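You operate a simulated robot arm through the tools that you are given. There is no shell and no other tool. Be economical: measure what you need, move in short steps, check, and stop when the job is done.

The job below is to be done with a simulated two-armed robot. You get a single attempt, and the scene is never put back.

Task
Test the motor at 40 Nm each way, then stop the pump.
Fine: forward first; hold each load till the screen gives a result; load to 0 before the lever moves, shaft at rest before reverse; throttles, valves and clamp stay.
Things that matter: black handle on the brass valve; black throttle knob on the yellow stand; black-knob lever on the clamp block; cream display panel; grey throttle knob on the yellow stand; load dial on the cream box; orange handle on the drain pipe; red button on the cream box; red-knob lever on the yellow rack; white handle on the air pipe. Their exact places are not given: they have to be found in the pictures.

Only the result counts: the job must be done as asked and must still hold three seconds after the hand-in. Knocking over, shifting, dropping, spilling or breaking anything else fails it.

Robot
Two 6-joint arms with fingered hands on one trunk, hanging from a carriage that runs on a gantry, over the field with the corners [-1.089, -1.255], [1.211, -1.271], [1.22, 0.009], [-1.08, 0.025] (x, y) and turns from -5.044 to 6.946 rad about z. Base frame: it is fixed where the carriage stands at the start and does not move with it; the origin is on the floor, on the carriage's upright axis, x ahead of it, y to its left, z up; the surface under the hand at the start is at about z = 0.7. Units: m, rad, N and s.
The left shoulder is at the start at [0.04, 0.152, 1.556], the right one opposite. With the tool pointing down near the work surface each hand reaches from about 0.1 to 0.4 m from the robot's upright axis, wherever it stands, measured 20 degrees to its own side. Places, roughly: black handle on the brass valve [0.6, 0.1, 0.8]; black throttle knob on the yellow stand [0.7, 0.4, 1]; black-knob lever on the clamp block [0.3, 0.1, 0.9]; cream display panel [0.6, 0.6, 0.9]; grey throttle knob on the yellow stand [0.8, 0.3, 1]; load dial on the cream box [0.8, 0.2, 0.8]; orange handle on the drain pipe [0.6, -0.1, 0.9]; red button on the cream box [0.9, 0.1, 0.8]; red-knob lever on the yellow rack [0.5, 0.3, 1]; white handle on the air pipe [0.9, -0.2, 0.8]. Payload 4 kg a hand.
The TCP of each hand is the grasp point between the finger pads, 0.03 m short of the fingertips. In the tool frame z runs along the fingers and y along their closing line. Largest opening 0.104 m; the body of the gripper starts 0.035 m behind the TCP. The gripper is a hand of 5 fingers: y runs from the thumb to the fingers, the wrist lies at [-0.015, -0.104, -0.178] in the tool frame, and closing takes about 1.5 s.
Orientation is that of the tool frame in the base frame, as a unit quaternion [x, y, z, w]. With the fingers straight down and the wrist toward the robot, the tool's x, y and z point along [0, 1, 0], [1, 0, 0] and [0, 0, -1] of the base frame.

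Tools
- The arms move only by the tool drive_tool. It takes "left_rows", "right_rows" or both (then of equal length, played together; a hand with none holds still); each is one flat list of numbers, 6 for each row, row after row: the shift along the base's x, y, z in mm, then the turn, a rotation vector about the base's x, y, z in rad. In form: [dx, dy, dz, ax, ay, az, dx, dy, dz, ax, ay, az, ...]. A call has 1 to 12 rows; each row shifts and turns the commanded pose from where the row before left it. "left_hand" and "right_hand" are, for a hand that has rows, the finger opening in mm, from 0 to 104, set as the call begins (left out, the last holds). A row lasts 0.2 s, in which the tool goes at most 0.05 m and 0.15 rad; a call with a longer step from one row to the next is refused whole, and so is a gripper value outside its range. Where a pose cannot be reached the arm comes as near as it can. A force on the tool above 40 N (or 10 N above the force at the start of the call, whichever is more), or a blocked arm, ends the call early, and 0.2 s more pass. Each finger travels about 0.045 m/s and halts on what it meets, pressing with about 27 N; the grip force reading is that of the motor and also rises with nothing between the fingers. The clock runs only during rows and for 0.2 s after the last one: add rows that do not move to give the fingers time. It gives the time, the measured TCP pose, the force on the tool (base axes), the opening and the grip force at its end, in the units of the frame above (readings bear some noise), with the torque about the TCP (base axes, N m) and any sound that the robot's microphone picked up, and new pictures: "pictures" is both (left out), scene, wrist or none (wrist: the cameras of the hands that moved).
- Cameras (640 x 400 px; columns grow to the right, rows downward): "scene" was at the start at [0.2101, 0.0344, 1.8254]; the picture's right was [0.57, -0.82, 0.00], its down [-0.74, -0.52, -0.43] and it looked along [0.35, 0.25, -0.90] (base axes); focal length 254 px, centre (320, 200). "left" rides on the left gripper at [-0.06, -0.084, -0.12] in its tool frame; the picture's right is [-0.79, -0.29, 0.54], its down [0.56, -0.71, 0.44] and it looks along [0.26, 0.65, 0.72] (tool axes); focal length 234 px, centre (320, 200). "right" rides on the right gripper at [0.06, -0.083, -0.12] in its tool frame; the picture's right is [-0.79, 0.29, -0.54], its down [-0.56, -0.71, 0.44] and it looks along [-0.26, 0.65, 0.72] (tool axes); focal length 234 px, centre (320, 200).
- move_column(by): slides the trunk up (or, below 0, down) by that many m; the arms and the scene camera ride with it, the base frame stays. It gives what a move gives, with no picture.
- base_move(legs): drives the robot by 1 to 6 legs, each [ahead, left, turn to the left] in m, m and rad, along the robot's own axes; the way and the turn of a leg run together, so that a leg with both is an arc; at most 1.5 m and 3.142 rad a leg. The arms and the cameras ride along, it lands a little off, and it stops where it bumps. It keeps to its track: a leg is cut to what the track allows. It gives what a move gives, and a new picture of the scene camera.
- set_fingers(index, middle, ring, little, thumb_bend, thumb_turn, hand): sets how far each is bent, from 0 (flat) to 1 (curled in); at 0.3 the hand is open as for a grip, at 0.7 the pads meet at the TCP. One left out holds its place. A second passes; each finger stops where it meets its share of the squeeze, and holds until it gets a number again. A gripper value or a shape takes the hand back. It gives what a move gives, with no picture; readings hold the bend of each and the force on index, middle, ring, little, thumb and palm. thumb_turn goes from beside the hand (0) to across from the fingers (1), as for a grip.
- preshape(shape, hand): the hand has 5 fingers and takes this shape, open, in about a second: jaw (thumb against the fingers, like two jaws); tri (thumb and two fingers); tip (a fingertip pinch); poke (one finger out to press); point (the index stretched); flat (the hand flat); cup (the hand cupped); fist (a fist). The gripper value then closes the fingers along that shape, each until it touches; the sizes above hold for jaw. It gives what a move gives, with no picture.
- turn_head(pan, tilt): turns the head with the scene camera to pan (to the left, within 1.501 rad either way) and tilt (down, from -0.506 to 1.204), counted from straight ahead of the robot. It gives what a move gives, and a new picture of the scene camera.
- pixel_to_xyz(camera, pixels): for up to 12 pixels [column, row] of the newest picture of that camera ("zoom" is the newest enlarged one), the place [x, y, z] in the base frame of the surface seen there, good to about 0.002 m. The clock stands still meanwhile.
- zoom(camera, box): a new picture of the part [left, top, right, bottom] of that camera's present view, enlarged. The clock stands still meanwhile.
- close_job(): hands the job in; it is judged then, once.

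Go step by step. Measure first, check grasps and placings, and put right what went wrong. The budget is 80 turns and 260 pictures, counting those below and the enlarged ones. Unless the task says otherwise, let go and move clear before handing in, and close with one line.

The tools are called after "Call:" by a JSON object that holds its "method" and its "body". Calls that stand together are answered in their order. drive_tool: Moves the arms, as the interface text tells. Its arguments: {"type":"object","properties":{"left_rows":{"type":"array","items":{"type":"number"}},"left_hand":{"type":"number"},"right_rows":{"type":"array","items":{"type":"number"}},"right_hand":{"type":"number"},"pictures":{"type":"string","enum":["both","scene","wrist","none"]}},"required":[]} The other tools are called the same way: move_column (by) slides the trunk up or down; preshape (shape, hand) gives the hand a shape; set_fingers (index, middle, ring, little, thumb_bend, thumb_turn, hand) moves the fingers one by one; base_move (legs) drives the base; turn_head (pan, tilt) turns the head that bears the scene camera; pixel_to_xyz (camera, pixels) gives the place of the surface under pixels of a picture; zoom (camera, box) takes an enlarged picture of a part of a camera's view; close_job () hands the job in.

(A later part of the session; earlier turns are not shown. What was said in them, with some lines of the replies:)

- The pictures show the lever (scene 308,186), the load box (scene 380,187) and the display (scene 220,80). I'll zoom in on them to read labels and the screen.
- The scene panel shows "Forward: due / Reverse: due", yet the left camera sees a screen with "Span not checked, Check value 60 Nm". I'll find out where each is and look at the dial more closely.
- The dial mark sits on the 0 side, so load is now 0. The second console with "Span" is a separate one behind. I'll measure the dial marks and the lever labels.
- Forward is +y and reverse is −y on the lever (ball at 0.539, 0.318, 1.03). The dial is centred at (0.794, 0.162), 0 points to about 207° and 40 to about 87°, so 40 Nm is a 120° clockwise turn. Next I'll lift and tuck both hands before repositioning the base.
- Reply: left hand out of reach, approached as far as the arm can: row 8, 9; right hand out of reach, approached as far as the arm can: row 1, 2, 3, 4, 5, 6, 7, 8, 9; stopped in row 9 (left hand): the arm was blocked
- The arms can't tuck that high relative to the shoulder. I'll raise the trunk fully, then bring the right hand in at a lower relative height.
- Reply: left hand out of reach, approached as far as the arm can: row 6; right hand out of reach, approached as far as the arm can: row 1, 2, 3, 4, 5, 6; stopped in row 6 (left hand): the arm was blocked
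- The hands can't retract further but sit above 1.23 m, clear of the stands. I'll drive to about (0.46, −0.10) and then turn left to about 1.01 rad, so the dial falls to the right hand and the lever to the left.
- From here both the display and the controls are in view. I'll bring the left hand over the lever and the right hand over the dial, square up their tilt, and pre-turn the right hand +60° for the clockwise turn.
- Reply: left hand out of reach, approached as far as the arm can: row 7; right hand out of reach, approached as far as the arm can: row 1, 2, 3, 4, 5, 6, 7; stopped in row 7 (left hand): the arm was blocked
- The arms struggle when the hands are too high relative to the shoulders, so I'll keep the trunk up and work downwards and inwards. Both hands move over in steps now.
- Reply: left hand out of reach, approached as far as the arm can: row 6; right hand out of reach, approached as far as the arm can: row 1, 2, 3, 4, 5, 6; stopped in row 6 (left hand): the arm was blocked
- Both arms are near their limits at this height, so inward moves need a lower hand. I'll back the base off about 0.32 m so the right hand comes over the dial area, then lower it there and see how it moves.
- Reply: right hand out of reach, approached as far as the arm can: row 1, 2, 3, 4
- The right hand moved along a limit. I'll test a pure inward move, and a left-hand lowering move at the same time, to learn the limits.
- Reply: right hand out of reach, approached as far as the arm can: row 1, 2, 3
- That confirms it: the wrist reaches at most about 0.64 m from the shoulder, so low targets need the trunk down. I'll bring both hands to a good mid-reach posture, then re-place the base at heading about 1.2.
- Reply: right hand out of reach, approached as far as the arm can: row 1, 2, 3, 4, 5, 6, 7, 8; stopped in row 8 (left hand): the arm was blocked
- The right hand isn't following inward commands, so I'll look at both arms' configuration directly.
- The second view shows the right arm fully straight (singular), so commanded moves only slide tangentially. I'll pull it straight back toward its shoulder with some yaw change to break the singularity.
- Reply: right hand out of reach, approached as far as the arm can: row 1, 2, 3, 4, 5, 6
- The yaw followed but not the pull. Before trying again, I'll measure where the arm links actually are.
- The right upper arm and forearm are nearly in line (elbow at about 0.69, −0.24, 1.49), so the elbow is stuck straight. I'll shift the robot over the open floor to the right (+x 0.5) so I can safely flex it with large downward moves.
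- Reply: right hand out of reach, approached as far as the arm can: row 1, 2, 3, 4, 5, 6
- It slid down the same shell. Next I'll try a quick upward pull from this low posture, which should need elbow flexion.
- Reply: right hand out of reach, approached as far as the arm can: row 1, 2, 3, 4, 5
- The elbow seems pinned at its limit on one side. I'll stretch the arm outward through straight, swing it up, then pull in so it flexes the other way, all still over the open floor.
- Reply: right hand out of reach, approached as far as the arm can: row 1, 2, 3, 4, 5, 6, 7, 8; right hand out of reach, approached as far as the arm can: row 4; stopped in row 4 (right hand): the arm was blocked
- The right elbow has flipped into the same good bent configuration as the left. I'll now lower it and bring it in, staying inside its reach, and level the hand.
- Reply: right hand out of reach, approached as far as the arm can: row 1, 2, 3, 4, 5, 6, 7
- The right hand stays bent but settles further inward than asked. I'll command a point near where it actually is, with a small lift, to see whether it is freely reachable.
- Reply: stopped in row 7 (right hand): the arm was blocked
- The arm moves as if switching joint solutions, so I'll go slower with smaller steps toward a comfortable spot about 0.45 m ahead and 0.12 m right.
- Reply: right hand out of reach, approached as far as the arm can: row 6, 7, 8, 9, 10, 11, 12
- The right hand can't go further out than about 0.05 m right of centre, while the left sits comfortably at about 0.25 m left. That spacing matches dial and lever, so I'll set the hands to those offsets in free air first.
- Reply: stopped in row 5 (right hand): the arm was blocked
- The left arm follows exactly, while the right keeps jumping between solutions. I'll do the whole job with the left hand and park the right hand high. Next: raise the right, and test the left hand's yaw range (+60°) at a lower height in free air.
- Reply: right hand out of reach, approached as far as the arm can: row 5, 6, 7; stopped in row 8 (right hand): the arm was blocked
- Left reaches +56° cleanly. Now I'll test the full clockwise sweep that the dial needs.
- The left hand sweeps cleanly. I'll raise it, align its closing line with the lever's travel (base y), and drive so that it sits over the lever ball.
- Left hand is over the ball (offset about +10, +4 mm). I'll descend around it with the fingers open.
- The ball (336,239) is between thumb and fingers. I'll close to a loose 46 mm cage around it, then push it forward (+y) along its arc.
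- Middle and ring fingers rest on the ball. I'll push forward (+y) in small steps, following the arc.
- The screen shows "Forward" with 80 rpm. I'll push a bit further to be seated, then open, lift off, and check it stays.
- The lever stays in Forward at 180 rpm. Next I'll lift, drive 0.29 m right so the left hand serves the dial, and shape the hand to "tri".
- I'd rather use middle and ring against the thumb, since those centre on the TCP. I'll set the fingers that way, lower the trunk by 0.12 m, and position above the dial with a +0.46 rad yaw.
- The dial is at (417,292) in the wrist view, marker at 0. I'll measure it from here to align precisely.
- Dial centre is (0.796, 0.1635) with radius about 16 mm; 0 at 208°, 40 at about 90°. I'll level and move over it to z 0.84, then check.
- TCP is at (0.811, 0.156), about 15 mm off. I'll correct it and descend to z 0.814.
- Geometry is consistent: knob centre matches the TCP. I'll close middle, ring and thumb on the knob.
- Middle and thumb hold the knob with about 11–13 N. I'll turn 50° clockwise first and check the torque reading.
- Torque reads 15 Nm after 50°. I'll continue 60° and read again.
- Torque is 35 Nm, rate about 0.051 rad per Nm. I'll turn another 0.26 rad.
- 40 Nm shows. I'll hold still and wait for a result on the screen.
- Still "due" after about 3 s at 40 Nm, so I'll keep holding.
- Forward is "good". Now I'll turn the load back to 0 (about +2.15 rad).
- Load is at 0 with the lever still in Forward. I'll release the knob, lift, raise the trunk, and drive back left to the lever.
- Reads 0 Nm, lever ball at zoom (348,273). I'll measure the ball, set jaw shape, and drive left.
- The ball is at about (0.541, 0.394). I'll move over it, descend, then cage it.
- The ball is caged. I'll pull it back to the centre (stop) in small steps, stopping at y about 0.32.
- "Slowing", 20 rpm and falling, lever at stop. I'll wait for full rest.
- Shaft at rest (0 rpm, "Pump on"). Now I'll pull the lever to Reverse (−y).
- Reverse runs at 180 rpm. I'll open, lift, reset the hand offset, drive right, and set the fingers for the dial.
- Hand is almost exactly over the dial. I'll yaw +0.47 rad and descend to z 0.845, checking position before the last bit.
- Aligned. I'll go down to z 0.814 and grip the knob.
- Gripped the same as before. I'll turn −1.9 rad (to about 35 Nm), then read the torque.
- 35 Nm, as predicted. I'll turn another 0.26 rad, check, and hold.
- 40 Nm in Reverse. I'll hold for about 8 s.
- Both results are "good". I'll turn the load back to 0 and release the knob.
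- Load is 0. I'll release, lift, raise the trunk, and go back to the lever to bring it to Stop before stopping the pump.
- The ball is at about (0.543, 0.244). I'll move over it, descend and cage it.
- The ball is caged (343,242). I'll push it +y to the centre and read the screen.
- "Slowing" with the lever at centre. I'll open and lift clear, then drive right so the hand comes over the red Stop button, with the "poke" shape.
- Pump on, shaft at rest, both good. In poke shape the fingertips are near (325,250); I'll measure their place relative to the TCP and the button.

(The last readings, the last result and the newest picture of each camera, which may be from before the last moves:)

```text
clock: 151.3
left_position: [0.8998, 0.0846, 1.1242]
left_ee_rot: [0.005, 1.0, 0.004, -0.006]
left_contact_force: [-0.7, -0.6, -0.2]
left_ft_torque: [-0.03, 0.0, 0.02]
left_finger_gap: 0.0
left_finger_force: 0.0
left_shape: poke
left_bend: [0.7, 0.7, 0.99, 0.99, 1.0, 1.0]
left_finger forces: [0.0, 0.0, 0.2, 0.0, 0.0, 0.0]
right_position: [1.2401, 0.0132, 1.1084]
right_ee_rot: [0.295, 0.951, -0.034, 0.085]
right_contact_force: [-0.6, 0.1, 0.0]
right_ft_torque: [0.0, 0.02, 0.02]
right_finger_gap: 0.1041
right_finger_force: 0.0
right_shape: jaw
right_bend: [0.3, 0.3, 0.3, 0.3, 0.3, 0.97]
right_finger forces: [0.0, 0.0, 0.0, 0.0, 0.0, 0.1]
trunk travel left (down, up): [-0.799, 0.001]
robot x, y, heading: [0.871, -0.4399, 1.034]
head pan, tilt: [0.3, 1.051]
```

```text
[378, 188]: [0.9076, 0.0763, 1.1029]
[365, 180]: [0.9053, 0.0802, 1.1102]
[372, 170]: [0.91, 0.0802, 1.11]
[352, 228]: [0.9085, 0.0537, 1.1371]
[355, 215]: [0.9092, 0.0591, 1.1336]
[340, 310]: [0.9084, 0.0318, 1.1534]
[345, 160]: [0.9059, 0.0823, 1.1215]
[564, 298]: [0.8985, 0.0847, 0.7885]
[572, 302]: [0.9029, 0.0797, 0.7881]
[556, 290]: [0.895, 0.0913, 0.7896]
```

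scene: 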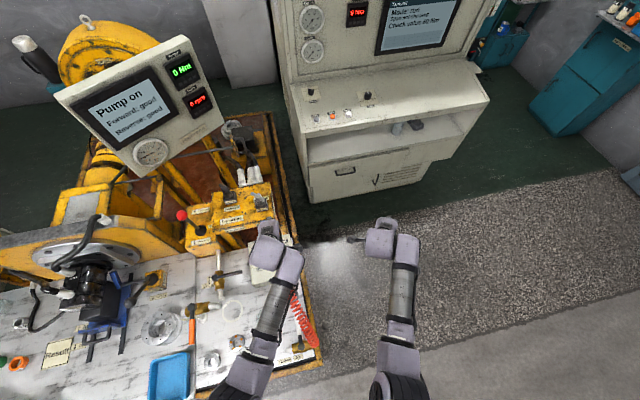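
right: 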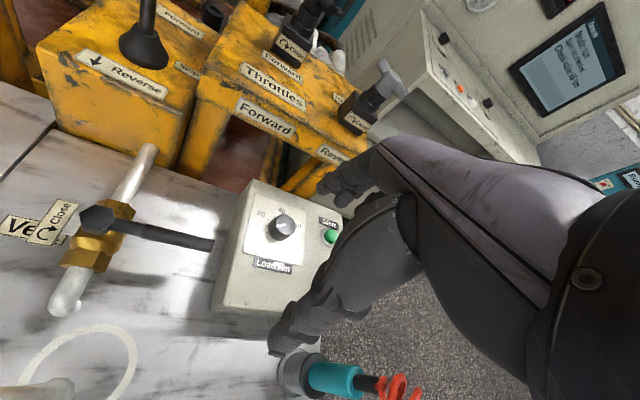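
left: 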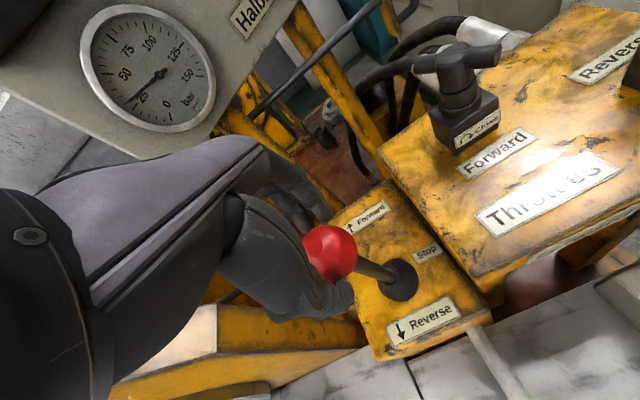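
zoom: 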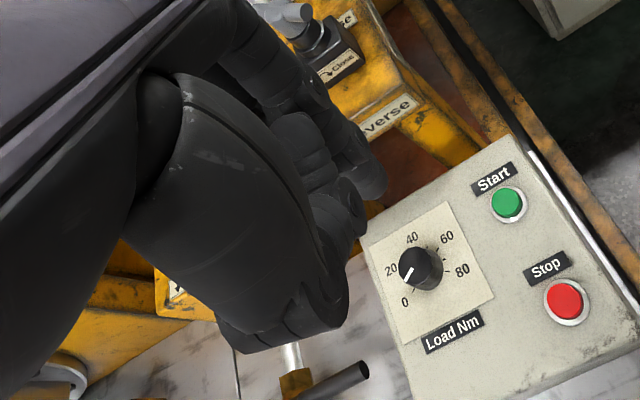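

Call:
{"method": "set_fingers", "body": {"hand": "left", "index": 1, "middle": 0.65}}

Call:
{"method": "zoom", "body": {"camera": "left", "box": [220, 160, 400, 350]}}

Call:
{"method": "pixel_to_xyz", "body": {"camera": "zoom", "pixels": [[378, 188], [365, 180], [372, 170], [385, 180], [390, 170], [395, 160], [370, 195], [564, 298], [572, 302], [556, 290]]}}

```text
clock: 152.3
left_position: [0.8999, 0.0834, 1.124]
left_ee_rot: [0.005, 1.0, 0.005, -0.006]
left_contact_force: [-1.1, 0.3, -0.3]
left_ft_torque: [-0.02, 0.01, 0.02]
left_finger_gap: 0.0095
left_finger_force: 0.0
left_shape: fingers
left_bend: [0.82, 0.65, 0.99, 0.99, 1.0, 1.0]
left_finger forces: [0.1, 0.0, 0.0, 0.0, 0.0, 0.0]
right_position: [1.2386, 0.0123, 1.1082]
right_ee_rot: [0.294, 0.951, -0.034, 0.085]
right_contact_force: [0.3, -0.5, 1.4]
right_ft_torque: [0.0, 0.01, -0.02]
right_finger_gap: 0.104
right_finger_force: 0.0
right_shape: jaw
right_bend: [0.3, 0.3, 0.3, 0.3, 0.3, 0.97]
right_finger forces: [0.1, 0.0, 0.1, 0.0, 0.1, 0.1]
trunk travel left (down, up): [-0.799, 0.001]
robot x, y, heading: [0.8643, -0.4474, 1.033]
head pan, tilt: [0.3, 1.051]
```

```text
2.11 times, centred on (310, 255) of left
```

zoom: 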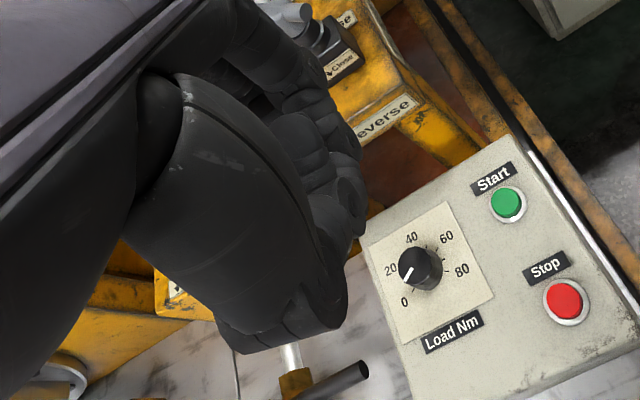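

```text
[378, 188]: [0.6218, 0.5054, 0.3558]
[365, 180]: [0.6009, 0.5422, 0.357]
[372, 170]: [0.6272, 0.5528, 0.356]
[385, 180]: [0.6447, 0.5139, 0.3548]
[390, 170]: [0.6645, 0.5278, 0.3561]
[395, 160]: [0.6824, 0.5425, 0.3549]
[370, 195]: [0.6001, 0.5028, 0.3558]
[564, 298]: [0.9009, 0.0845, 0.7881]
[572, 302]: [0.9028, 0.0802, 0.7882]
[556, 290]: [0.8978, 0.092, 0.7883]
```

The visible finger was the index. I'll extend the index and curl the middle, then measure the tip again.

Call:
{"method": "set_fingers", "body": {"hand": "left", "index": 0.62, "middle": 1}}

Call:
{"method": "zoom", "body": {"camera": "left", "box": [260, 180, 400, 300]}}

Call:
{"method": "pixel_to_xyz", "body": {"camera": "zoom", "pixels": [[340, 180], [350, 190], [360, 180], [370, 190], [355, 205], [345, 215], [380, 180], [330, 190], [365, 160], [350, 160]]}}

```text
clock: 153.3
left_position: [0.9001, 0.0834, 1.1246]
left_ee_rot: [0.006, 1.0, 0.004, -0.006]
left_contact_force: [0.0, 0.6, -0.8]
left_ft_torque: [-0.01, -0.05, 0.0]
left_finger_gap: 0.037
left_finger_force: 0.0
left_shape: fingers
left_bend: [0.62, 1.0, 0.99, 0.99, 1.0, 1.0]
left_finger forces: [0.1, 0.1, 0.0, 0.0, 0.0, 0.0]
right_position: [1.2394, 0.014, 1.1083]
right_ee_rot: [0.295, 0.951, -0.035, 0.085]
right_contact_force: [0.6, 0.5, 0.6]
right_ft_torque: [0.02, 0.0, 0.01]
right_finger_gap: 0.104
right_finger_force: 0.1
right_shape: jaw
right_bend: [0.3, 0.3, 0.3, 0.3, 0.3, 0.97]
right_finger forces: [0.0, 0.1, 0.0, 0.0, 0.0, 0.0]
trunk travel left (down, up): [-0.799, 0.001]
robot x, y, heading: [0.8734, -0.4422, 1.031]
head pan, tilt: [0.3, 1.051]
```

```text
3.33 times, centred on (330, 240) of left
```

zoom: 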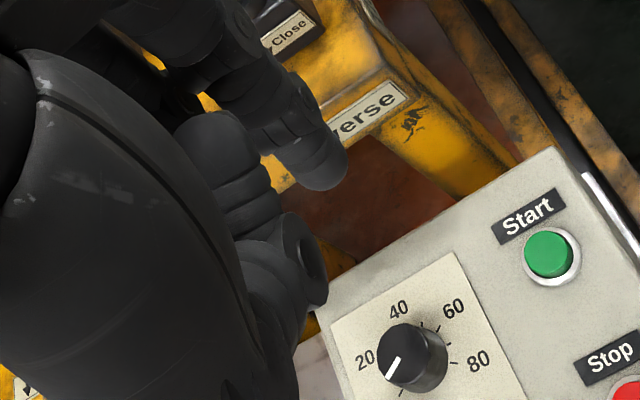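

```text
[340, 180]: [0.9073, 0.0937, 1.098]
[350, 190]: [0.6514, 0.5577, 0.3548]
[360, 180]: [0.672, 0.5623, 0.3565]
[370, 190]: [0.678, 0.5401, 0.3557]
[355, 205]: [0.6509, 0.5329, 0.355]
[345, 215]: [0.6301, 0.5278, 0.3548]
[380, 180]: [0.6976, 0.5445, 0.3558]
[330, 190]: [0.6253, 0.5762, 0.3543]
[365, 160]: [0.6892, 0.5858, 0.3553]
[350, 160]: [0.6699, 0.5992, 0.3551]
```

Call:
{"method": "pixel_to_xyz", "body": {"camera": "zoom", "pixels": [[322, 170], [300, 165], [315, 186], [335, 165], [325, 150], [305, 150], [280, 140], [300, 120], [310, 270], [300, 240]]}}

```text
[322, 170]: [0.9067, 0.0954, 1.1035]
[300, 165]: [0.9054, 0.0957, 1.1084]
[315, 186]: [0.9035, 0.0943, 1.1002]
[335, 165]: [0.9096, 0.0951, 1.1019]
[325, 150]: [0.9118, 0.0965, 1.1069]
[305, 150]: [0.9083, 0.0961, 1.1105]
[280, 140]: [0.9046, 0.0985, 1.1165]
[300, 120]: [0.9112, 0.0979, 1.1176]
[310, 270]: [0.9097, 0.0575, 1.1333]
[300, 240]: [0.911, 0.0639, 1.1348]
```

Tip sits about (+7, +17, −28) mm from the TCP. Before descending I'll check the teal post's height near the button.

Call:
{"method": "move_column", "body": {"by": -0.15}}

Call:
{"method": "drive_tool", "body": {"left_rows": [-4, -8, -5, 0, 0, 0, -5, -7, -5, 0, 0, 0, 0, 0, -10, 0, 0, 0, 0, 0, 0, 0, 0, 0], "pictures": "both"}}

Call:
{"method": "pixel_to_xyz", "body": {"camera": "left", "pixels": [[470, 350], [470, 380], [430, 320], [480, 330], [520, 380], [560, 390], [400, 380], [326, 234]]}}

```text
clock: 155.1
left_position: [0.9007, 0.083, 0.9746]
left_ee_rot: [0.005, 1.0, 0.003, -0.007]
left_contact_force: [-0.1, -0.2, -0.1]
left_ft_torque: [0.0, 0.0, 0.0]
left_finger_gap: 0.0366
left_finger_force: 0.0
left_shape: fingers
left_bend: [0.62, 1.0, 0.99, 0.99, 1.0, 1.0]
left_finger forces: [0.0, 0.0, 0.0, 0.0, 0.0, 0.0]
right_position: [1.24, 0.0143, 0.9589]
right_ee_rot: [0.295, 0.951, -0.035, 0.085]
right_contact_force: [-1.0, 0.4, -0.1]
right_ft_torque: [0.01, 0.0, 0.0]
right_finger_gap: 0.1041
right_finger_force: 0.0
right_shape: jaw
right_bend: [0.3, 0.3, 0.3, 0.3, 0.3, 0.97]
right_finger forces: [0.0, 0.1, 0.0, 0.1, 0.0, 0.0]
trunk travel left (down, up): [-0.649, 0.151]
robot x, y, heading: [0.8699, -0.4427, 1.034]
head pan, tilt: [0.3, 1.051]
```

```text
clock: 156.1
left_position: [0.89, 0.067, 0.9542]
left_ee_rot: [0.005, 1.0, 0.002, -0.007]
left_contact_force: [-0.5, -0.6, 0.5]
left_ft_torque: [-0.02, -0.02, -0.03]
left_finger_gap: 0.0369
left_finger_force: 0.0
left_shape: fingers
left_bend: [0.62, 1.0, 0.99, 0.99, 1.0, 1.0]
left_finger forces: [0.0, 0.1, 0.0, 0.0, 0.0, 0.0]
right_position: [1.2393, 0.0144, 0.959]
right_ee_rot: [0.295, 0.951, -0.035, 0.085]
right_contact_force: [-0.3, 1.1, -0.4]
right_ft_torque: [0.0, 0.01, -0.02]
right_finger_gap: 0.104
right_finger_force: 0.1
right_shape: jaw
right_bend: [0.3, 0.3, 0.3, 0.3, 0.3, 0.97]
right_finger forces: [0.0, 0.0, 0.0, 0.0, 0.1, 0.0]
trunk travel left (down, up): [-0.649, 0.151]
robot x, y, heading: [0.8706, -0.4421, 1.03]
head pan, tilt: [0.3, 1.051]
```

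scene: 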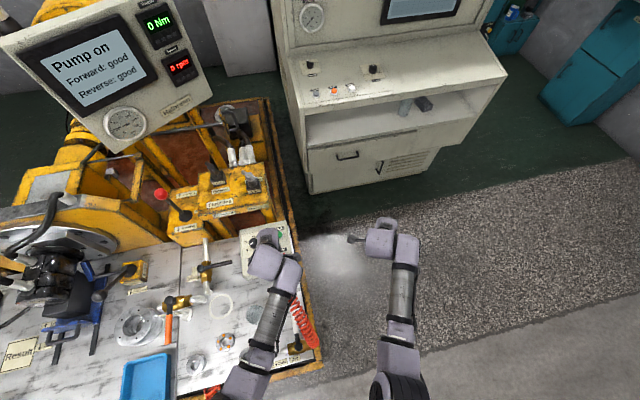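
left: 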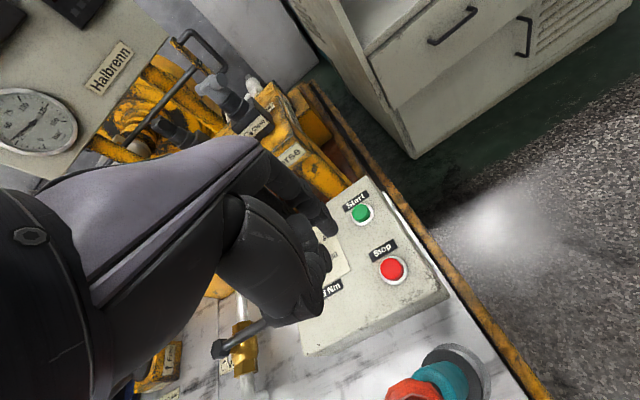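

```text
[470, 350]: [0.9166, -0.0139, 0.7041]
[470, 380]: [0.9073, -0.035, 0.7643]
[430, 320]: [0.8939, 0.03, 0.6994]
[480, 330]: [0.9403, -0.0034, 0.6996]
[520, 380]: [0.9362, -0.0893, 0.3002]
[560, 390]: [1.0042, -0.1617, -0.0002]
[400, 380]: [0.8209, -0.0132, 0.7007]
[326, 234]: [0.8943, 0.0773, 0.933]
```

Call:
{"method": "pixel_to_xyz", "body": {"camera": "left", "pixels": [[445, 375], [430, 385], [415, 392], [400, 392], [460, 395], [392, 270], [386, 262], [398, 278]]}}

Call:
{"method": "pixel_to_xyz", "body": {"camera": "scene", "pixels": [[298, 300], [300, 310], [305, 325], [295, 335], [292, 345], [296, 290]]}}

Call:
{"method": "zoom", "body": {"camera": "scene", "box": [230, 210, 340, 360]}}

```text
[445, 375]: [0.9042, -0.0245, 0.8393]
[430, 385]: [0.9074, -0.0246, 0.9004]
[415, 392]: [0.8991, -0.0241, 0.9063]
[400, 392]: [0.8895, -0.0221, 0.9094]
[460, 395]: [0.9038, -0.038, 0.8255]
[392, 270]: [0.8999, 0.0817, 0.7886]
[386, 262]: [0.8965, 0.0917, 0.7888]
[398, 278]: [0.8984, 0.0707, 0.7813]
```

```text
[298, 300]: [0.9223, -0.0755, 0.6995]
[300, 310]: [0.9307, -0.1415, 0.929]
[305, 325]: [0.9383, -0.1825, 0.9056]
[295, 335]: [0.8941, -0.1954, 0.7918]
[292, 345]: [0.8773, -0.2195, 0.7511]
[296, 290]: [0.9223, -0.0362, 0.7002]
```

```text
2.67 times, centred on (285, 285) of scene
```

zoom: 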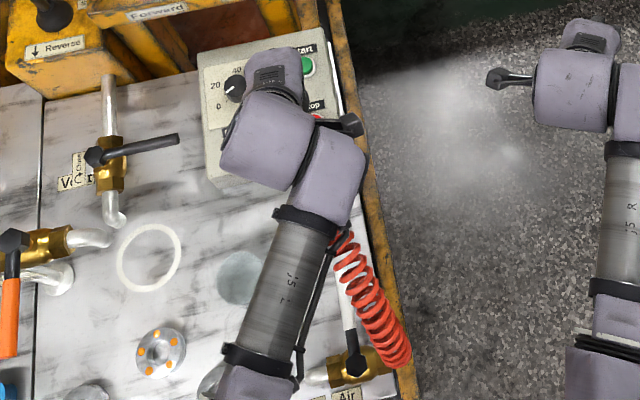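

The coil hose reaches z≈0.93 right under the wrist, so pressing from this side risks touching it. I'll rotate the hand −1.57 rad so the wrist lies over the box instead, with the tip over the button.

Call:
{"method": "drive_tool", "body": {"left_rows": [-1, 2, 0, 0, 0, -0.143, -1, 2, 0, 0, 0, -0.143, -1, 2, 0, 0, 0, -0.143, -1, 2, 0, 0, 0, -0.143, -1, 2, 0, 0, 0, -0.143, -1, 3, 0, 0, 0, -0.143, -1, 3, 0, 0, 0, -0.143, -1, 3, 0, 0, 0, -0.143, -1, 3, 0, 0, 0, -0.143, 0, 3, 0, 0, 0, -0.143, 0, 0, 0, 0, 0, -0.14, 0, 0, 0, 0, 0, 0], "pictures": "both"}}

Call:
{"method": "zoom", "body": {"camera": "left", "box": [220, 120, 480, 330]}}

```text
clock: 158.7
left_position: [0.8836, 0.0925, 0.9539]
left_ee_rot: [0.711, 0.703, 0.006, -0.002]
left_contact_force: [0.3, 0.8, -0.5]
left_ft_torque: [0.0, 0.01, -0.01]
left_finger_gap: 0.0368
left_finger_force: 0.1
left_shape: fingers
left_bend: [0.62, 1.0, 0.99, 0.99, 1.0, 1.0]
left_finger forces: [0.0, 0.0, 0.1, 0.0, 0.1, 0.0]
right_position: [1.241, 0.0142, 0.9576]
right_ee_rot: [0.294, 0.951, -0.034, 0.085]
right_contact_force: [1.1, -0.3, 1.4]
right_ft_torque: [-0.02, 0.01, 0.02]
right_finger_gap: 0.104
right_finger_force: 0.0
right_shape: jaw
right_bend: [0.3, 0.3, 0.3, 0.3, 0.3, 0.97]
right_finger forces: [0.0, 0.1, 0.0, 0.0, 0.1, 0.0]
trunk travel left (down, up): [-0.649, 0.151]
robot x, y, heading: [0.8712, -0.4435, 1.035]
head pan, tilt: [0.3, 1.051]
```

scene: 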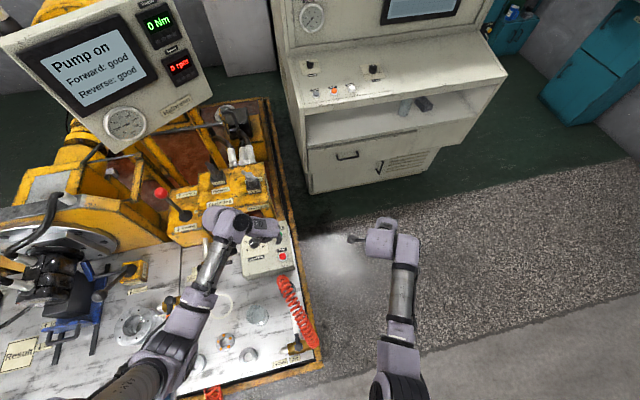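
left: 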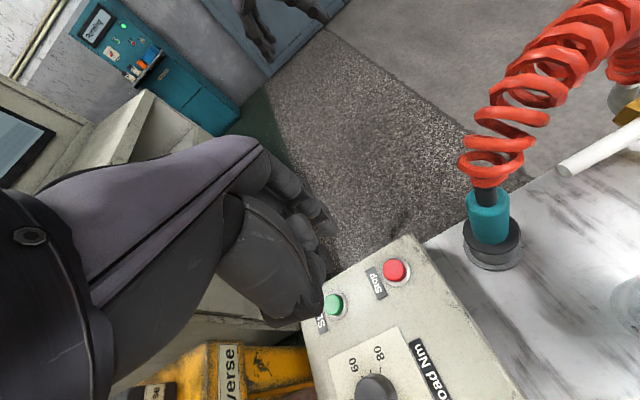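

```text
1.90 times, centred on (350, 225) of left
```

zoom: 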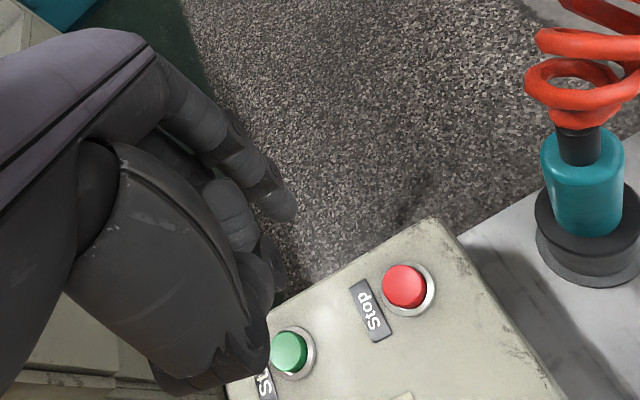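

Good clearance now. I'll measure the tip and the button in this view.

Call:
{"method": "pixel_to_xyz", "body": {"camera": "zoom", "pixels": [[280, 212], [265, 200], [288, 200], [275, 185], [262, 215], [404, 285], [395, 275], [413, 297], [270, 290], [245, 240], [285, 350]]}}

```text
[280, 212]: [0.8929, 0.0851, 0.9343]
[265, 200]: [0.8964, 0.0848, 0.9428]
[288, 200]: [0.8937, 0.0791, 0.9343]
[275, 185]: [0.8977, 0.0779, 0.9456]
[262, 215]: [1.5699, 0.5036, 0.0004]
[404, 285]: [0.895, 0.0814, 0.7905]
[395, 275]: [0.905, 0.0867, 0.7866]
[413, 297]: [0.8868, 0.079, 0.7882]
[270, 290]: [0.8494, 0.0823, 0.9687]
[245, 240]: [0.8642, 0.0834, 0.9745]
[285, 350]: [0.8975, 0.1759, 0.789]
```

The tip is over the button (0.898, 0.083 against 0.896, 0.083). I'll descend, then press gently.

Call:
{"method": "drive_tool", "body": {"left_rows": [-1, 0, -20, 0, 0, 0, 0, 0, -20, 0, 0, 0, 0, 0, -20, 0, 0, 0, 0, 0, -20, 0, 0, 0, 0, 0, -20, 0, 0, 0, 0, 0, -20, 0, 0, 0, 0, 0, 0, 0, 0, 0], "pictures": "wrist"}}

```text
clock: 160.3
left_position: [0.8813, 0.0941, 0.8354]
left_ee_rot: [0.71, 0.705, 0.006, -0.001]
left_contact_force: [0.2, 0.5, 0.3]
left_ft_torque: [0.0, -0.03, -0.02]
left_finger_gap: 0.0367
left_finger_force: 0.0
left_shape: fingers
left_bend: [0.62, 1.0, 0.99, 0.99, 1.0, 1.0]
left_finger forces: [0.0, 0.1, 0.0, 0.1, 0.0, 0.0]
right_position: [1.2402, 0.0142, 0.9579]
right_ee_rot: [0.295, 0.951, -0.034, 0.086]
right_contact_force: [0.4, 0.2, 0.5]
right_ft_torque: [-0.02, -0.01, 0.0]
right_finger_gap: 0.1041
right_finger_force: 0.0
right_shape: jaw
right_bend: [0.3, 0.3, 0.3, 0.3, 0.3, 0.97]
right_finger forces: [0.0, 0.0, 0.1, 0.1, 0.0, 0.0]
trunk travel left (down, up): [-0.649, 0.151]
robot x, y, heading: [0.871, -0.4447, 1.029]
head pan, tilt: [0.3, 1.051]
```

left: 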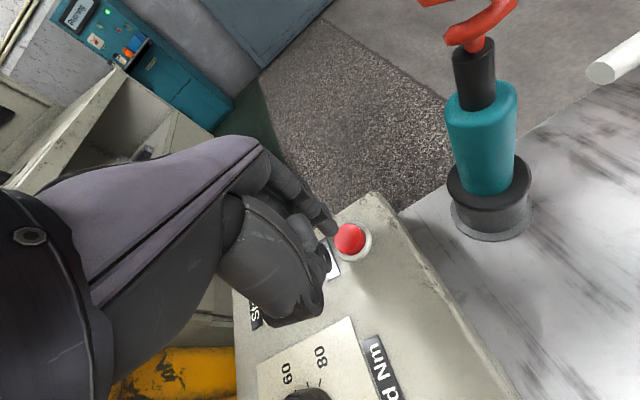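

The tip is about 20 mm above the red button (349,239) and lines up. I'll press in small steps.

Call:
{"method": "drive_tool", "body": {"left_rows": [1, -1, -8, 0, 0, 0, 0, 0, -8, 0, 0, 0, 0, 0, -4, 0, 0, 0, 0, 0, -3, 0, 0, 0, 0, 0, -3, 0, 0, 0], "pictures": "both"}}

```text
clock: 161.5
left_position: [0.8859, 0.0937, 0.8112]
left_ee_rot: [0.71, 0.704, 0.009, -0.002]
left_contact_force: [2.8, -5.9, 29.4]
left_ft_torque: [-0.31, -0.6, -0.07]
left_finger_gap: 0.0348
left_finger_force: 14.5
left_shape: fingers
left_bend: [0.64, 1.0, 0.99, 0.99, 1.0, 1.0]
left_finger forces: [29.9, 0.0, 0.1, 0.0, 0.0, 0.0]
right_position: [1.2414, 0.0142, 0.96]
right_ee_rot: [0.295, 0.951, -0.033, 0.085]
right_contact_force: [-0.4, 0.3, -0.4]
right_ft_torque: [0.0, 0.01, 0.01]
right_finger_gap: 0.1039
right_finger_force: 0.0
right_shape: jaw
right_bend: [0.3, 0.3, 0.3, 0.3, 0.3, 0.97]
right_finger forces: [0.0, 0.1, 0.0, 0.0, 0.1, 0.0]
trunk travel left (down, up): [-0.649, 0.151]
robot x, y, heading: [0.871, -0.447, 1.035]
head pan, tilt: [0.3, 1.051]
heard: click
```

scene: 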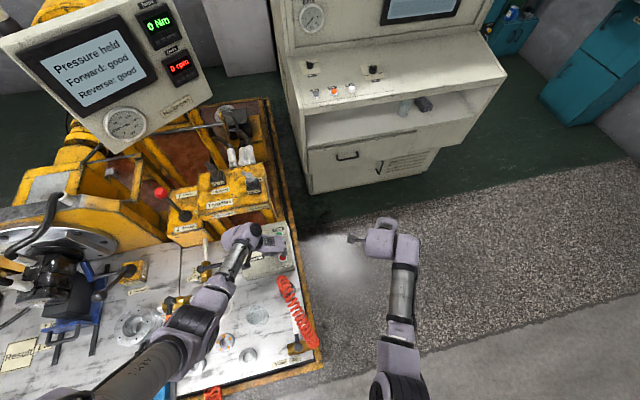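
left: 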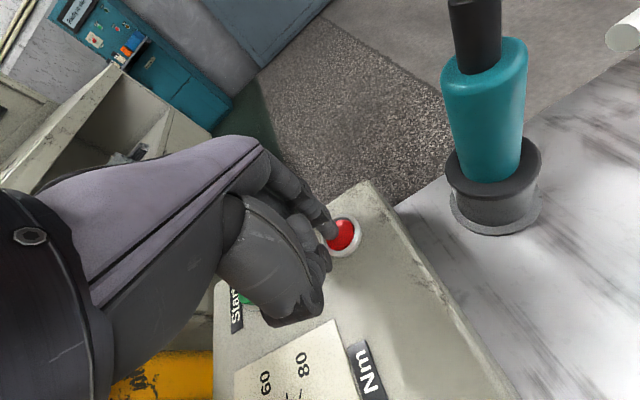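

Click heard, and the screen now says "Pressure held" with both results good, so the pump is off. I'll lift straight up and confirm.

Call:
{"method": "drive_tool", "body": {"left_rows": [0, 0, 10, 0, 0, 0, 0, 0, 20, 0, 0, 0, 0, 0, 25, 0, 0, 0, 0, 0, 25, 0, 0, 0, 0, 0, 25, 0, 0, 0, 0, 0, 25, 0, 0, 0, 0, 0, 25, 0, 0, 0, 0, 0, 0, 0, 0, 0], "pictures": "both"}}

Call:
{"method": "zoom", "body": {"camera": "scene", "box": [0, 0, 300, 260]}}

```text
clock: 163.3
left_position: [0.8833, 0.092, 0.965]
left_ee_rot: [0.71, 0.704, 0.005, -0.003]
left_contact_force: [0.0, 0.9, 0.4]
left_ft_torque: [0.04, 0.03, 0.02]
left_finger_gap: 0.0368
left_finger_force: 0.0
left_shape: fingers
left_bend: [0.62, 1.0, 0.99, 0.99, 1.0, 1.0]
left_finger forces: [0.0, 0.1, 0.1, 0.1, 0.1, 0.0]
right_position: [1.2397, 0.0127, 0.9585]
right_ee_rot: [0.295, 0.951, -0.035, 0.086]
right_contact_force: [0.6, 0.4, -0.5]
right_ft_torque: [0.02, 0.0, -0.02]
right_finger_gap: 0.1039
right_finger_force: 0.2
right_shape: jaw
right_bend: [0.3, 0.3, 0.3, 0.3, 0.3, 0.97]
right_finger forces: [0.0, 0.1, 0.0, 0.0, 0.1, 0.0]
trunk travel left (down, up): [-0.649, 0.151]
robot x, y, heading: [0.8683, -0.4418, 1.032]
head pan, tilt: [0.3, 1.051]
```

scene: 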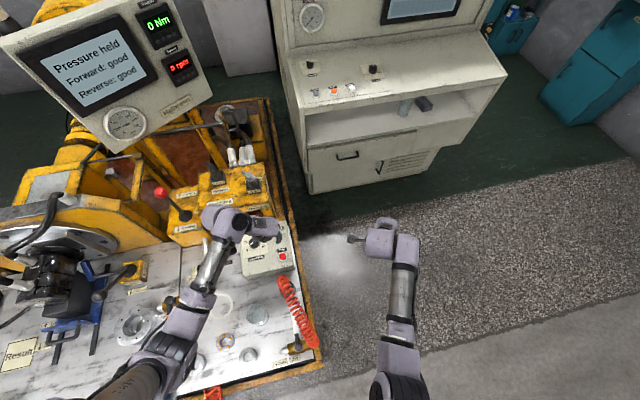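
left: 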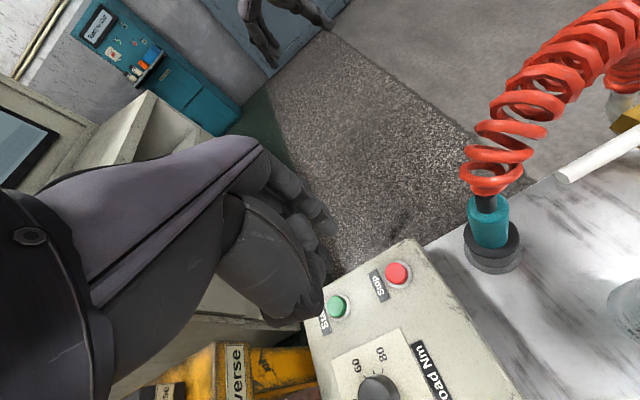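

```text
1.54 times, centred on (150, 130) of scene
```

zoom: 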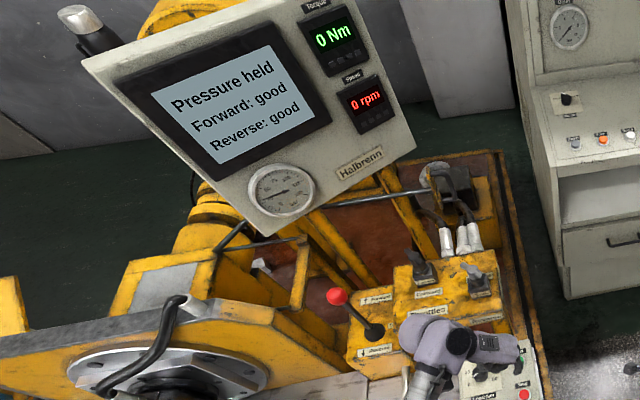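

The screen shows Forward: good, Reverse: good, 0 Nm and 0 rpm, with the pump off ("Pressure held"), the lever centred and both hands clear, so I'm handing in.

Call:
{"method": "close_job", "body": {}}

```text
The job is handed in.
```

The motor tested good at 40 Nm forward, then reverse, and the pump is stopped. Load is at 0, the lever is at Stop, and the throttles, valves and clamp weren't touched. The screen still reads "Pressure held", because I left the valves as they were.
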